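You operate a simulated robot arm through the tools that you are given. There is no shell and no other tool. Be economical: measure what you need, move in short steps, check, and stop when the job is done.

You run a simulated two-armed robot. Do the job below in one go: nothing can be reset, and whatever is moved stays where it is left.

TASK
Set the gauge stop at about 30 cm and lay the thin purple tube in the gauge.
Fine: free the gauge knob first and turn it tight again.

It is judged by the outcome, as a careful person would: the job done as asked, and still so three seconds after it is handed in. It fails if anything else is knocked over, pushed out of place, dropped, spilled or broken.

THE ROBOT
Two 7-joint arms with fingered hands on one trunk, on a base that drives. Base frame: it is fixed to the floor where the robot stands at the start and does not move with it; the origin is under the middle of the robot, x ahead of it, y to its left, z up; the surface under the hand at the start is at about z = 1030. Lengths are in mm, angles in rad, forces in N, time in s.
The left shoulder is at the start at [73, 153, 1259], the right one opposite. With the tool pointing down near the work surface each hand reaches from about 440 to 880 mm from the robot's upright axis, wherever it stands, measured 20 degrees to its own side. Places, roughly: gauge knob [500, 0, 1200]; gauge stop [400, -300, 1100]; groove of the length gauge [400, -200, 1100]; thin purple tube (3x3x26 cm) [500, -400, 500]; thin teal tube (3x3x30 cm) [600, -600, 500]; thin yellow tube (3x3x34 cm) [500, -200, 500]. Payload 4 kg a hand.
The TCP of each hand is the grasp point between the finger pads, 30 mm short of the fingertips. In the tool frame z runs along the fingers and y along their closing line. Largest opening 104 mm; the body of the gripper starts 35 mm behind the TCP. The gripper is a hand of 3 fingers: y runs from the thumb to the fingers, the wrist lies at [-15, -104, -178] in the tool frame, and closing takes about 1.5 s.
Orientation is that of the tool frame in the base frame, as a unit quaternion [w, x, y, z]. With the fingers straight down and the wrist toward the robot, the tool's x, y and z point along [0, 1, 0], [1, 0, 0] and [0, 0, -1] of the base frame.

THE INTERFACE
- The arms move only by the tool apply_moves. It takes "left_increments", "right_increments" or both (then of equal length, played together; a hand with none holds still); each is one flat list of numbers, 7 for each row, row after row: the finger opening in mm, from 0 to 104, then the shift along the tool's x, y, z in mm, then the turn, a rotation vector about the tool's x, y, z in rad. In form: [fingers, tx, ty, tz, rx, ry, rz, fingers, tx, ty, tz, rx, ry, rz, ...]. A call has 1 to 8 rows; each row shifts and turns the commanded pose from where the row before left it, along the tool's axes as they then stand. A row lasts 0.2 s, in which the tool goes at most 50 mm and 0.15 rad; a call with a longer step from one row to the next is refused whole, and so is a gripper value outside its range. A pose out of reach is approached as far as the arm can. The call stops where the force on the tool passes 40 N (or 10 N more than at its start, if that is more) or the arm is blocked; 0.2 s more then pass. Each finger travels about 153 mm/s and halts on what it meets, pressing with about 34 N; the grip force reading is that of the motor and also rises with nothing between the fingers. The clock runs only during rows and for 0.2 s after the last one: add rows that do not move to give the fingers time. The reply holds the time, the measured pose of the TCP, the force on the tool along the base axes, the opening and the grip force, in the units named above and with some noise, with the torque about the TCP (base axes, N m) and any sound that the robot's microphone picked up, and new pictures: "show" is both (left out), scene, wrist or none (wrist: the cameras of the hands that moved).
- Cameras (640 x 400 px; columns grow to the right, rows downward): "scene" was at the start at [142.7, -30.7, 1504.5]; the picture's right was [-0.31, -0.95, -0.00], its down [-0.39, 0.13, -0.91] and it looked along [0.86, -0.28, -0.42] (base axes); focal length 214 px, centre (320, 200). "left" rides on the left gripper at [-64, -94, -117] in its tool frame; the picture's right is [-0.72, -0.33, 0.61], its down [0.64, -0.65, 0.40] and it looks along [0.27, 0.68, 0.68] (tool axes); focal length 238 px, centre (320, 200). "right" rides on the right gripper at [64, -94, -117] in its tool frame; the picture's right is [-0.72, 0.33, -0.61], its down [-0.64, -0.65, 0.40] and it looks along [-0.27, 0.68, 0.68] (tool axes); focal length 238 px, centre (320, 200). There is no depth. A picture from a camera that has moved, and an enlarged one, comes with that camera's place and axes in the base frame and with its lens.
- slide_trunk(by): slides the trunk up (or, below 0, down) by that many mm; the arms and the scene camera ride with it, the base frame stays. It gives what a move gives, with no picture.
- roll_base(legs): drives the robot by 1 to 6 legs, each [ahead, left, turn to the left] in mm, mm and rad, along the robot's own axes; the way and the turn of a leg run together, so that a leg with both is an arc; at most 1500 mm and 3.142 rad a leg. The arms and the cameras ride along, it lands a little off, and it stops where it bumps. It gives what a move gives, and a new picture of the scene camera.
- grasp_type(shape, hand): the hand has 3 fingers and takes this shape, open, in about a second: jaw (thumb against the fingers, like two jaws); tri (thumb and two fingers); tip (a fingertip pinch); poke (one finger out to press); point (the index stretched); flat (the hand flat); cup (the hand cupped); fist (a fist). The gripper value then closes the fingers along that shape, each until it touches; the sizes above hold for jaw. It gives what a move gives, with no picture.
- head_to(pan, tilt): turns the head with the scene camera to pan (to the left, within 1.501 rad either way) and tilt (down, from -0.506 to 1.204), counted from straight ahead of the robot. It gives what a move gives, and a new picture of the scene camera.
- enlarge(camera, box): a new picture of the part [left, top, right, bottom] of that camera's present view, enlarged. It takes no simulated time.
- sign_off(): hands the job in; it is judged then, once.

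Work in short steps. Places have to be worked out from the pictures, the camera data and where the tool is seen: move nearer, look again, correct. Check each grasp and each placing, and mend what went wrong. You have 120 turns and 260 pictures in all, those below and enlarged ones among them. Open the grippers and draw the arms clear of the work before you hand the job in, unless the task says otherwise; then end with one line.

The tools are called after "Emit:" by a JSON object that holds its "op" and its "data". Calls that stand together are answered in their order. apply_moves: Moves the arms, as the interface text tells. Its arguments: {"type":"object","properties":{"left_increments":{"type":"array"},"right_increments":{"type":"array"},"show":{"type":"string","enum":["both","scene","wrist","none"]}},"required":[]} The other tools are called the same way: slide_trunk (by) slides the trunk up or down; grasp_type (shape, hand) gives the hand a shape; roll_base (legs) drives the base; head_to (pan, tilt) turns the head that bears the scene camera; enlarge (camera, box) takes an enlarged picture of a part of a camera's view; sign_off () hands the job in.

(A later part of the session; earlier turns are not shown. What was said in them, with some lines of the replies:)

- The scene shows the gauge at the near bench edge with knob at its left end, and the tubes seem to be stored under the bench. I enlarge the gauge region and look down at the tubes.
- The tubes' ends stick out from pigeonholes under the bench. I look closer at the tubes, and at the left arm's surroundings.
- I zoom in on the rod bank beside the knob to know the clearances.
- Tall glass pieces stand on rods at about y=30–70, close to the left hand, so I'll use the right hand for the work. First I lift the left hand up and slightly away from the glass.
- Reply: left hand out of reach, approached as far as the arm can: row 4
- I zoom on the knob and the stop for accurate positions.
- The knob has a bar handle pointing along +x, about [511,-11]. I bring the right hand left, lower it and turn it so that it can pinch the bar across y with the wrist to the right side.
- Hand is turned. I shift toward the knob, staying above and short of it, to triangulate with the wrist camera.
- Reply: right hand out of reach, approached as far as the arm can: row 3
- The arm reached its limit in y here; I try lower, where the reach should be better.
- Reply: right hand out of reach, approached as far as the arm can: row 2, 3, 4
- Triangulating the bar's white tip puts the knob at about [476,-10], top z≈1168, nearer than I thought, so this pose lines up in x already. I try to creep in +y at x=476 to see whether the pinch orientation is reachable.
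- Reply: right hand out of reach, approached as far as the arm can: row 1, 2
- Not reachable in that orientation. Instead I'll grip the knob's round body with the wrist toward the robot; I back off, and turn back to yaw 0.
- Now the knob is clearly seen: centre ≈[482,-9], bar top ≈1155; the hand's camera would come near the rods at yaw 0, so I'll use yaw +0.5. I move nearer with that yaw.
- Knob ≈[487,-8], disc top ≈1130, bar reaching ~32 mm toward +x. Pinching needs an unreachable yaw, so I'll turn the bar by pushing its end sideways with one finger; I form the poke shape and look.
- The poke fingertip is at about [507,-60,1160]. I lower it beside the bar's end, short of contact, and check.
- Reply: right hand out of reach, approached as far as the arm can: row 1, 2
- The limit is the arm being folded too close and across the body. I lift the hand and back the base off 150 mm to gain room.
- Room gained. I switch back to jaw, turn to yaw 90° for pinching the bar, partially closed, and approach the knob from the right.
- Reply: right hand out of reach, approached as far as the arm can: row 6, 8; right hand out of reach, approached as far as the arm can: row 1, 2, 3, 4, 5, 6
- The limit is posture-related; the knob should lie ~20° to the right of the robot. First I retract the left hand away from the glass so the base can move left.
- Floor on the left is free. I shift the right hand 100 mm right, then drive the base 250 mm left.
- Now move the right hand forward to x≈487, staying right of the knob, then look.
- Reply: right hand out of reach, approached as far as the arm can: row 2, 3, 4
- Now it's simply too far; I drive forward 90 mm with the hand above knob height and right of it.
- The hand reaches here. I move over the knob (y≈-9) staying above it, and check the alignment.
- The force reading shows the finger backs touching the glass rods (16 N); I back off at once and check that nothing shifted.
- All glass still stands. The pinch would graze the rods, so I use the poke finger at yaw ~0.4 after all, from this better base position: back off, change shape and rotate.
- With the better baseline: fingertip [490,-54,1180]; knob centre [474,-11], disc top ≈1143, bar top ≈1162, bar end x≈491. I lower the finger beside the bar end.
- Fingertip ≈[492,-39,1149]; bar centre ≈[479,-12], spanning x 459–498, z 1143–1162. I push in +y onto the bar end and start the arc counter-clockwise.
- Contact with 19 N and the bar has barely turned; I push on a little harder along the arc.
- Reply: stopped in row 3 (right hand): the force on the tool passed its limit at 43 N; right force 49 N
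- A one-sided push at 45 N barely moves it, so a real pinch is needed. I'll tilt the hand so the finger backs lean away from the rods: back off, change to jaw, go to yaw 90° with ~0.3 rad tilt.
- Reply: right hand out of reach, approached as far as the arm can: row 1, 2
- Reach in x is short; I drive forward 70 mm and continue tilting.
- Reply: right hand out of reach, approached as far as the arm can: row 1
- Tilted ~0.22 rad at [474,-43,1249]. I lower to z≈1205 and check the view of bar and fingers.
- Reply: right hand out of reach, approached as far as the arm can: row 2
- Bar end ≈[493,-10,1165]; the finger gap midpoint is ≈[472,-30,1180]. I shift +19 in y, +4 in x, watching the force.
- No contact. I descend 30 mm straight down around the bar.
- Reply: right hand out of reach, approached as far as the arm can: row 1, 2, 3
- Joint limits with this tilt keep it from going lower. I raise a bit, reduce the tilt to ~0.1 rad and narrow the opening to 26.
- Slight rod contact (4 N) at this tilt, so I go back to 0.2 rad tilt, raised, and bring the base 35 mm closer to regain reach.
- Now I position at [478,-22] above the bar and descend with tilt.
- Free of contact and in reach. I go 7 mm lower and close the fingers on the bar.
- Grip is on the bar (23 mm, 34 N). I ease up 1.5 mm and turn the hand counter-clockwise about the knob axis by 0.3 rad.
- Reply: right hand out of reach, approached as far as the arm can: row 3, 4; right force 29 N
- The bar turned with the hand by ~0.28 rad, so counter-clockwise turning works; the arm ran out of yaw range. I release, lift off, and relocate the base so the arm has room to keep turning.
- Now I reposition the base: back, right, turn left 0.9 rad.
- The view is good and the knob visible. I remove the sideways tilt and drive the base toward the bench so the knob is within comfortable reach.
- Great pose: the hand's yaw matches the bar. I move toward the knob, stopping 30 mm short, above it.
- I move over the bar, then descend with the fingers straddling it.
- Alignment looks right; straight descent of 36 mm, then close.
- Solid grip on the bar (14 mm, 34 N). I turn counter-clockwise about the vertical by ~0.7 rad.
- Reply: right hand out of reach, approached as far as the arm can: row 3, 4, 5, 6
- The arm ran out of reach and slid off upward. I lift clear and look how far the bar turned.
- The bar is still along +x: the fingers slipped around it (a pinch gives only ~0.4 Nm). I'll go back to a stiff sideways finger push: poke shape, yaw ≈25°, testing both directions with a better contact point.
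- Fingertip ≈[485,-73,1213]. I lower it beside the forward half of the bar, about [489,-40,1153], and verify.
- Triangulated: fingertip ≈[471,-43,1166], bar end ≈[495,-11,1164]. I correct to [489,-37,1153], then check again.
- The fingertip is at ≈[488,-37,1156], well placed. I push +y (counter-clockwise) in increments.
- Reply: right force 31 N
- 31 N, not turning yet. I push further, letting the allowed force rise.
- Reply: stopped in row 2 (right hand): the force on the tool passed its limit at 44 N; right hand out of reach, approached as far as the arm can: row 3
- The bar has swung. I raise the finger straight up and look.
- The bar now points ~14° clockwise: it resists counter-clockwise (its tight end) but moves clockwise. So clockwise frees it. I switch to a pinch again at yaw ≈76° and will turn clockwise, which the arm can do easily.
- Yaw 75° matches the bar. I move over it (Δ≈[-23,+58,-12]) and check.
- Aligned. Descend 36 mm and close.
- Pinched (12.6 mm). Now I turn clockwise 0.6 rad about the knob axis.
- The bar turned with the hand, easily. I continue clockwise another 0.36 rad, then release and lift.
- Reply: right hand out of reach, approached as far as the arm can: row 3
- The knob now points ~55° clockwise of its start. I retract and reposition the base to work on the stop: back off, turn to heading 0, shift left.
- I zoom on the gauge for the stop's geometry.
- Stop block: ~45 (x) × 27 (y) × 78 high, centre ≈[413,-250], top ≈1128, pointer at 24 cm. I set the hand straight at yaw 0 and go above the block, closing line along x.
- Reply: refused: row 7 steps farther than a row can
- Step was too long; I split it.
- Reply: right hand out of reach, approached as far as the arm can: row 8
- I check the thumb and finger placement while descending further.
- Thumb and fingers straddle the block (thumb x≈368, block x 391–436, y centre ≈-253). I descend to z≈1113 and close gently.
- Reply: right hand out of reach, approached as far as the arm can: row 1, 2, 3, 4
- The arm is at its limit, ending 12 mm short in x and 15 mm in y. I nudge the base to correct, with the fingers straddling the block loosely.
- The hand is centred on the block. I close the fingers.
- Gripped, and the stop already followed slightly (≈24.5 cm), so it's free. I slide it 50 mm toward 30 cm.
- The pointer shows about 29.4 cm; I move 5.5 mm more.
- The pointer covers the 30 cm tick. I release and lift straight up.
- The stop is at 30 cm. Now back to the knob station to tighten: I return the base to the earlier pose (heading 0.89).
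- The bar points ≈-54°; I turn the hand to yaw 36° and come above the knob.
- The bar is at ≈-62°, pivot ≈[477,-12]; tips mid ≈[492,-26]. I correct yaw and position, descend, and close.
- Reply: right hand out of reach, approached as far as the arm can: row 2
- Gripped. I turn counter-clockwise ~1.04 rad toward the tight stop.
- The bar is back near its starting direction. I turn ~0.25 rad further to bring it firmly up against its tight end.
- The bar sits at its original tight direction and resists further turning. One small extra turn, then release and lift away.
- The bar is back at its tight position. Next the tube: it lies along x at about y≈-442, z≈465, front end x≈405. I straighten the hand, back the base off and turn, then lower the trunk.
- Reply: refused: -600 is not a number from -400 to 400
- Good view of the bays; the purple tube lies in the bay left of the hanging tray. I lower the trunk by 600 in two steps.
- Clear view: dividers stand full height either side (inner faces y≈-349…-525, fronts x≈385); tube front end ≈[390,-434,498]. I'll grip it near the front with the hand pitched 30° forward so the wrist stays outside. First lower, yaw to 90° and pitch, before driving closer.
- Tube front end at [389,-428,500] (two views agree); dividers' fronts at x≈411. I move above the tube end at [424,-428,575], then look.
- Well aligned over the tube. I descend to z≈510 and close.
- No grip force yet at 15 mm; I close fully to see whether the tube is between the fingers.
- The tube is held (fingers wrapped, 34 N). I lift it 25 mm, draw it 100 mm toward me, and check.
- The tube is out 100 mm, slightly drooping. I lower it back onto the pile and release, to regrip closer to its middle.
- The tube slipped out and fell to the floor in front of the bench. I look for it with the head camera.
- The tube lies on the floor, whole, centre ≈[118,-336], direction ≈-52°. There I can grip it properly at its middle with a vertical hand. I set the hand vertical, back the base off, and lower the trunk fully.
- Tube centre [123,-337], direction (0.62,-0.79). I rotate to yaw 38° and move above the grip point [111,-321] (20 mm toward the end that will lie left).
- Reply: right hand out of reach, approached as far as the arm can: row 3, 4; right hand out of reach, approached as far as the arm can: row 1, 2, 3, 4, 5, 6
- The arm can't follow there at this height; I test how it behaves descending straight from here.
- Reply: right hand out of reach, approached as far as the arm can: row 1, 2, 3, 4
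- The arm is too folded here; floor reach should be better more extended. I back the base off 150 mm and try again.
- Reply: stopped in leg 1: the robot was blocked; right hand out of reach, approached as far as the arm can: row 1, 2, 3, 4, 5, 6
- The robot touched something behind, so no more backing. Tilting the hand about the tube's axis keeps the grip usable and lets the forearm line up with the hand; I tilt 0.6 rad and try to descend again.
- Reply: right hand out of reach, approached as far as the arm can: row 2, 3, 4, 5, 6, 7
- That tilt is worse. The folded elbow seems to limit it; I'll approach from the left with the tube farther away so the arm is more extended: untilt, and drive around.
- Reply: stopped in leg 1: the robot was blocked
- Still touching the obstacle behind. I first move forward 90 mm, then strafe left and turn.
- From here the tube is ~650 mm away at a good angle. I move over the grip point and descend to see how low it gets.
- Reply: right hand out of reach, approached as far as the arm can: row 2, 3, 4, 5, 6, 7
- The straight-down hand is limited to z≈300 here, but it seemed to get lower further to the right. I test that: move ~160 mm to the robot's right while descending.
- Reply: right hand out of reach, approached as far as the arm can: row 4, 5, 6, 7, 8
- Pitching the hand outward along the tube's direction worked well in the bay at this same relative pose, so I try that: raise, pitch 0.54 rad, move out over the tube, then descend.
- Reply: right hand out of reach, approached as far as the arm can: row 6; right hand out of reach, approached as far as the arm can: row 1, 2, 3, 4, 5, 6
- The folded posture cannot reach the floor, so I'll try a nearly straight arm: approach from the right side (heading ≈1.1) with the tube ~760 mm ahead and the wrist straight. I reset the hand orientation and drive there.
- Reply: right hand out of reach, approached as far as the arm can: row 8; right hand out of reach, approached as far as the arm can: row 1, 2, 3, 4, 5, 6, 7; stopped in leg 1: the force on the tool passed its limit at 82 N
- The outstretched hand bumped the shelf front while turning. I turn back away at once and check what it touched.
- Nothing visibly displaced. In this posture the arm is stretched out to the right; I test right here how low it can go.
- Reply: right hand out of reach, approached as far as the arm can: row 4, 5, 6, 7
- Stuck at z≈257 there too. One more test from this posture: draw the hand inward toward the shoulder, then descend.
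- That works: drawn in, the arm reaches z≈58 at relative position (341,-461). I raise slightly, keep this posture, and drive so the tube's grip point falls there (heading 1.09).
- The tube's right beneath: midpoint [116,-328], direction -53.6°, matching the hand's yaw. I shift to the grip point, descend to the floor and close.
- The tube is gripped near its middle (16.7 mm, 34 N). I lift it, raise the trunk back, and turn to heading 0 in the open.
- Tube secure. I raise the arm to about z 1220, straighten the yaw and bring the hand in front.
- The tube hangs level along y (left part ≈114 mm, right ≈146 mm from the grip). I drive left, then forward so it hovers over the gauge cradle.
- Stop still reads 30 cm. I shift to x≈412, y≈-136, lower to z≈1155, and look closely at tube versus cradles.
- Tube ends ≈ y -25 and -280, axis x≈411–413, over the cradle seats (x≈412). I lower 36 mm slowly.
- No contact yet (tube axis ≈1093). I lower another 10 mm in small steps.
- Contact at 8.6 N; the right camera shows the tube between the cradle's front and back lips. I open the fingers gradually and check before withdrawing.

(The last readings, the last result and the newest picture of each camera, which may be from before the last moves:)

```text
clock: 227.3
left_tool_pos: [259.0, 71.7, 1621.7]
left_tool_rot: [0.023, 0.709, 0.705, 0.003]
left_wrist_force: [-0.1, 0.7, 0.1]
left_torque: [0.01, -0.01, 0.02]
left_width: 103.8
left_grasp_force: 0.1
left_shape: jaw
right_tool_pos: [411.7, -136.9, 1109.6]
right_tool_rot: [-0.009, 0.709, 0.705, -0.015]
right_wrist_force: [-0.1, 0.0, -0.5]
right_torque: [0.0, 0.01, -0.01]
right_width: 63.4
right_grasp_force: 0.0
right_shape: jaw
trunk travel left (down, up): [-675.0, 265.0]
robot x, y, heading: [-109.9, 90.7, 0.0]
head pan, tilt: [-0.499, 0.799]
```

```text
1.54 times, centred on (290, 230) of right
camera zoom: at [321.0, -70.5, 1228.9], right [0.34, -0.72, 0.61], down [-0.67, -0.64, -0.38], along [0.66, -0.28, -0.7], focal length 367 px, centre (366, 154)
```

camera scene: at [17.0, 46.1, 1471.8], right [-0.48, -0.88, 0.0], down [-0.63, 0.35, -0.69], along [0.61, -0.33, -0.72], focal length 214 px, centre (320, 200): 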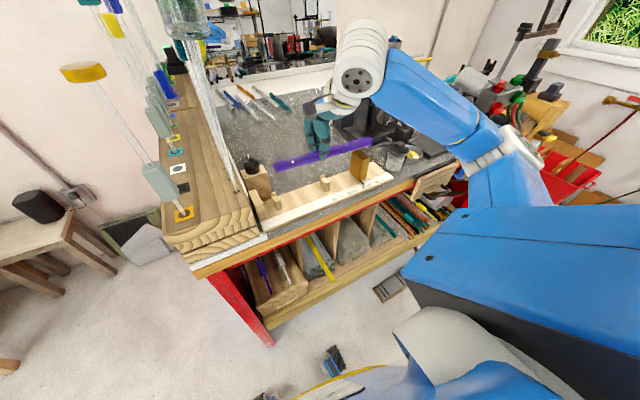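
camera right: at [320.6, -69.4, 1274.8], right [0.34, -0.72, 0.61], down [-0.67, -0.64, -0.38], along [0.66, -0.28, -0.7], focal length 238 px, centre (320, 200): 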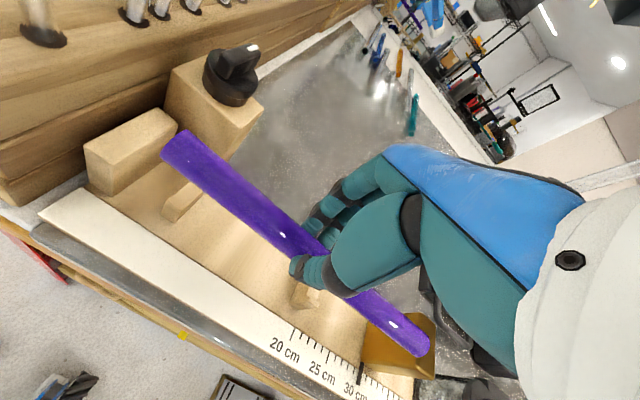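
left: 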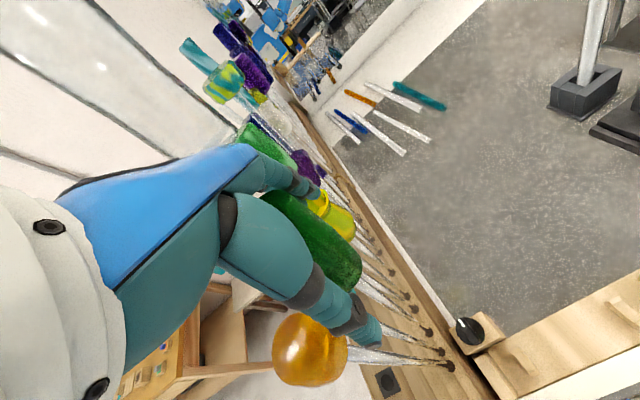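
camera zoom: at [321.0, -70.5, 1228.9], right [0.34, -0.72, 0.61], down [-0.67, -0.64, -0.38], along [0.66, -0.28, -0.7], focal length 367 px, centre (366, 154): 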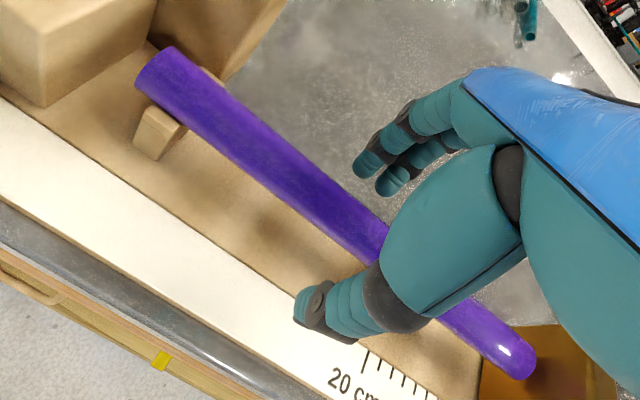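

The tube rests on the cradles freely. I lift the open hand straight up.

Emit:
{"op": "apply_moves", "data": {"right_increments": [66, 0, 0, -20, 0, 0, 0, 66, 0, 0, -30, 0, 0, 0, 66, 0, 0, -40, 0, 0, 0, 66, 0, 0, -45, 0, 0, 0, 66, 0, 0, -45, 0, 0, 0, 66, 0, 0, 0, 0, 0, 0], "show": "wrist"}}

Emit:
{"op": "enlarge", "data": {"camera": "scene", "box": [240, 130, 400, 230]}}

Emit:
{"op": "enlarge", "data": {"camera": "right", "box": [60, 80, 380, 380]}}

```text
clock: 228.7
left_tool_pos: [258.6, 71.0, 1620.5]
left_tool_rot: [0.023, 0.71, 0.704, 0.003]
left_wrist_force: [-0.8, 0.0, -0.1]
left_torque: [-0.01, -0.02, -0.01]
left_width: 104.0
left_grasp_force: 0.0
left_shape: jaw
right_tool_pos: [417.3, -136.6, 1288.4]
right_tool_rot: [-0.01, 0.709, 0.705, -0.015]
right_wrist_force: [0.1, 0.3, 0.0]
right_torque: [-0.03, 0.02, 0.02]
right_width: 65.5
right_grasp_force: 0.1
right_shape: jaw
trunk travel left (down, up): [-675.0, 265.0]
robot x, y, heading: [-106.9, 88.4, -0.005]
head pan, tilt: [-0.499, 0.799]
camera right: at [326.8, -69.0, 1408.7], right [0.34, -0.72, 0.61], down [-0.67, -0.64, -0.38], along [0.66, -0.28, -0.7], focal length 238 px, centre (320, 200)
```

right: 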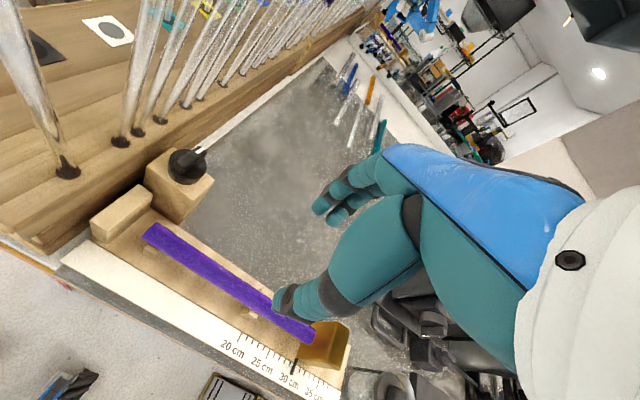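

```text
4.00 times, centred on (320, 180) of scene
camera zoom: at [17.3, 49.3, 1471.8], right [-0.48, -0.88, 0.0], down [-0.63, 0.35, -0.7], along [0.61, -0.33, -0.72], focal length 858 px, centre (320, 280)
```

zoom: 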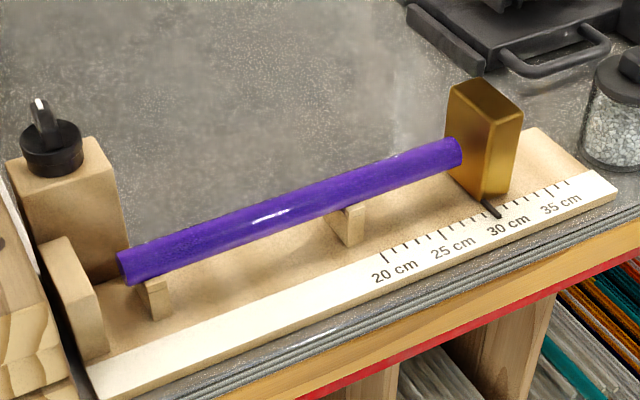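

```text
1.33 times, centred on (220, 230) of right
camera zoom: at [326.8, -69.0, 1408.7], right [0.34, -0.72, 0.61], down [-0.67, -0.64, -0.38], along [0.66, -0.28, -0.7], focal length 318 px, centre (453, 160)
```

zoom: 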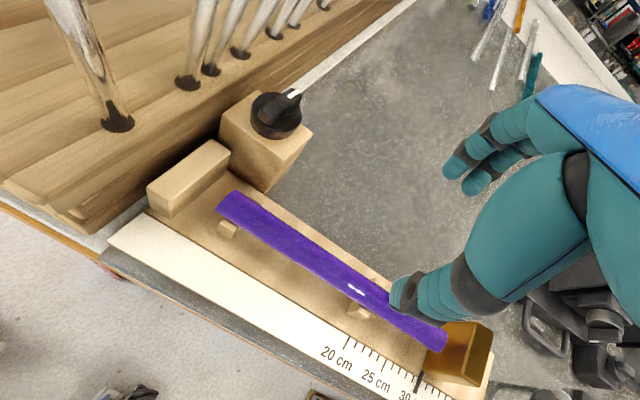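

The tube lies in both cradles between fence and stop, the pointer at 30 cm, knob at its tight position. I back the robot away to clear both arms.

Emit:
{"op": "roll_base", "data": {"legs": [[-230, 0, 0]]}}

Emit:
{"op": "enlarge", "data": {"camera": "scene", "box": [200, 60, 440, 300]}}

```text
clock: 230.5
left_tool_pos: [36.8, 71.7, 1619.1]
left_tool_rot: [0.02, 0.71, 0.704, 0.001]
left_wrist_force: [0.6, 0.0, 0.7]
left_torque: [0.0, 0.03, -0.03]
left_width: 104.1
left_grasp_force: 0.1
left_shape: jaw
right_tool_pos: [193.8, -135.8, 1287.0]
right_tool_rot: [-0.011, 0.708, 0.706, -0.017]
right_wrist_force: [-0.3, 0.1, -0.5]
right_torque: [-0.03, 0.01, -0.01]
right_width: 65.8
right_grasp_force: 0.2
right_shape: jaw
trunk travel left (down, up): [-675.0, 265.0]
robot x, y, heading: [-335.8, 88.9, -0.009]
head pan, tilt: [-0.499, 0.799]
camera scene: at [-205.0, 49.9, 1471.1], right [-0.48, -0.88, 0.0], down [-0.63, 0.35, -0.69], along [0.61, -0.34, -0.72], focal length 214 px, centre (320, 200)
```

scene: 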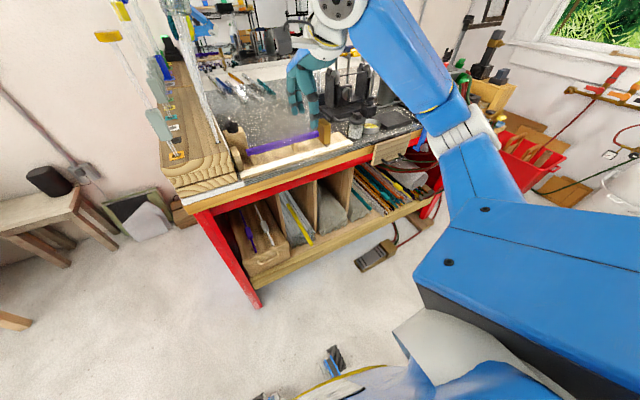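

```text
1.67 times, centred on (320, 180) of scene
camera zoom: at [-205.0, 49.9, 1471.1], right [-0.48, -0.88, 0.0], down [-0.63, 0.35, -0.69], along [0.61, -0.34, -0.72], focal length 358 px, centre (320, 233)
```

zoom: 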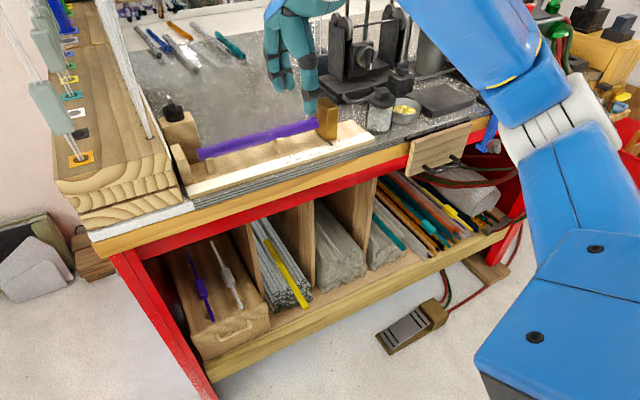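

Everything on the bench stands as before, the tube is in the gauge, and the arms are clear with grippers open. I hand the job in.

Emit:
{"op": "sign_off", "data": {}}

```text
The job is handed in.
```

The stop is at 30 cm, the knob was freed and turned back to its original tight position (I did not test that it locks the stop), and the thin purple tube lies in the gauge; along the way I dropped the tube on the floor once, bumped the shelf front at 82 N, brushed the glass rods at 16 N, and backed into something unseen behind the robot, with nothing visibly moved or broken in the pictures.
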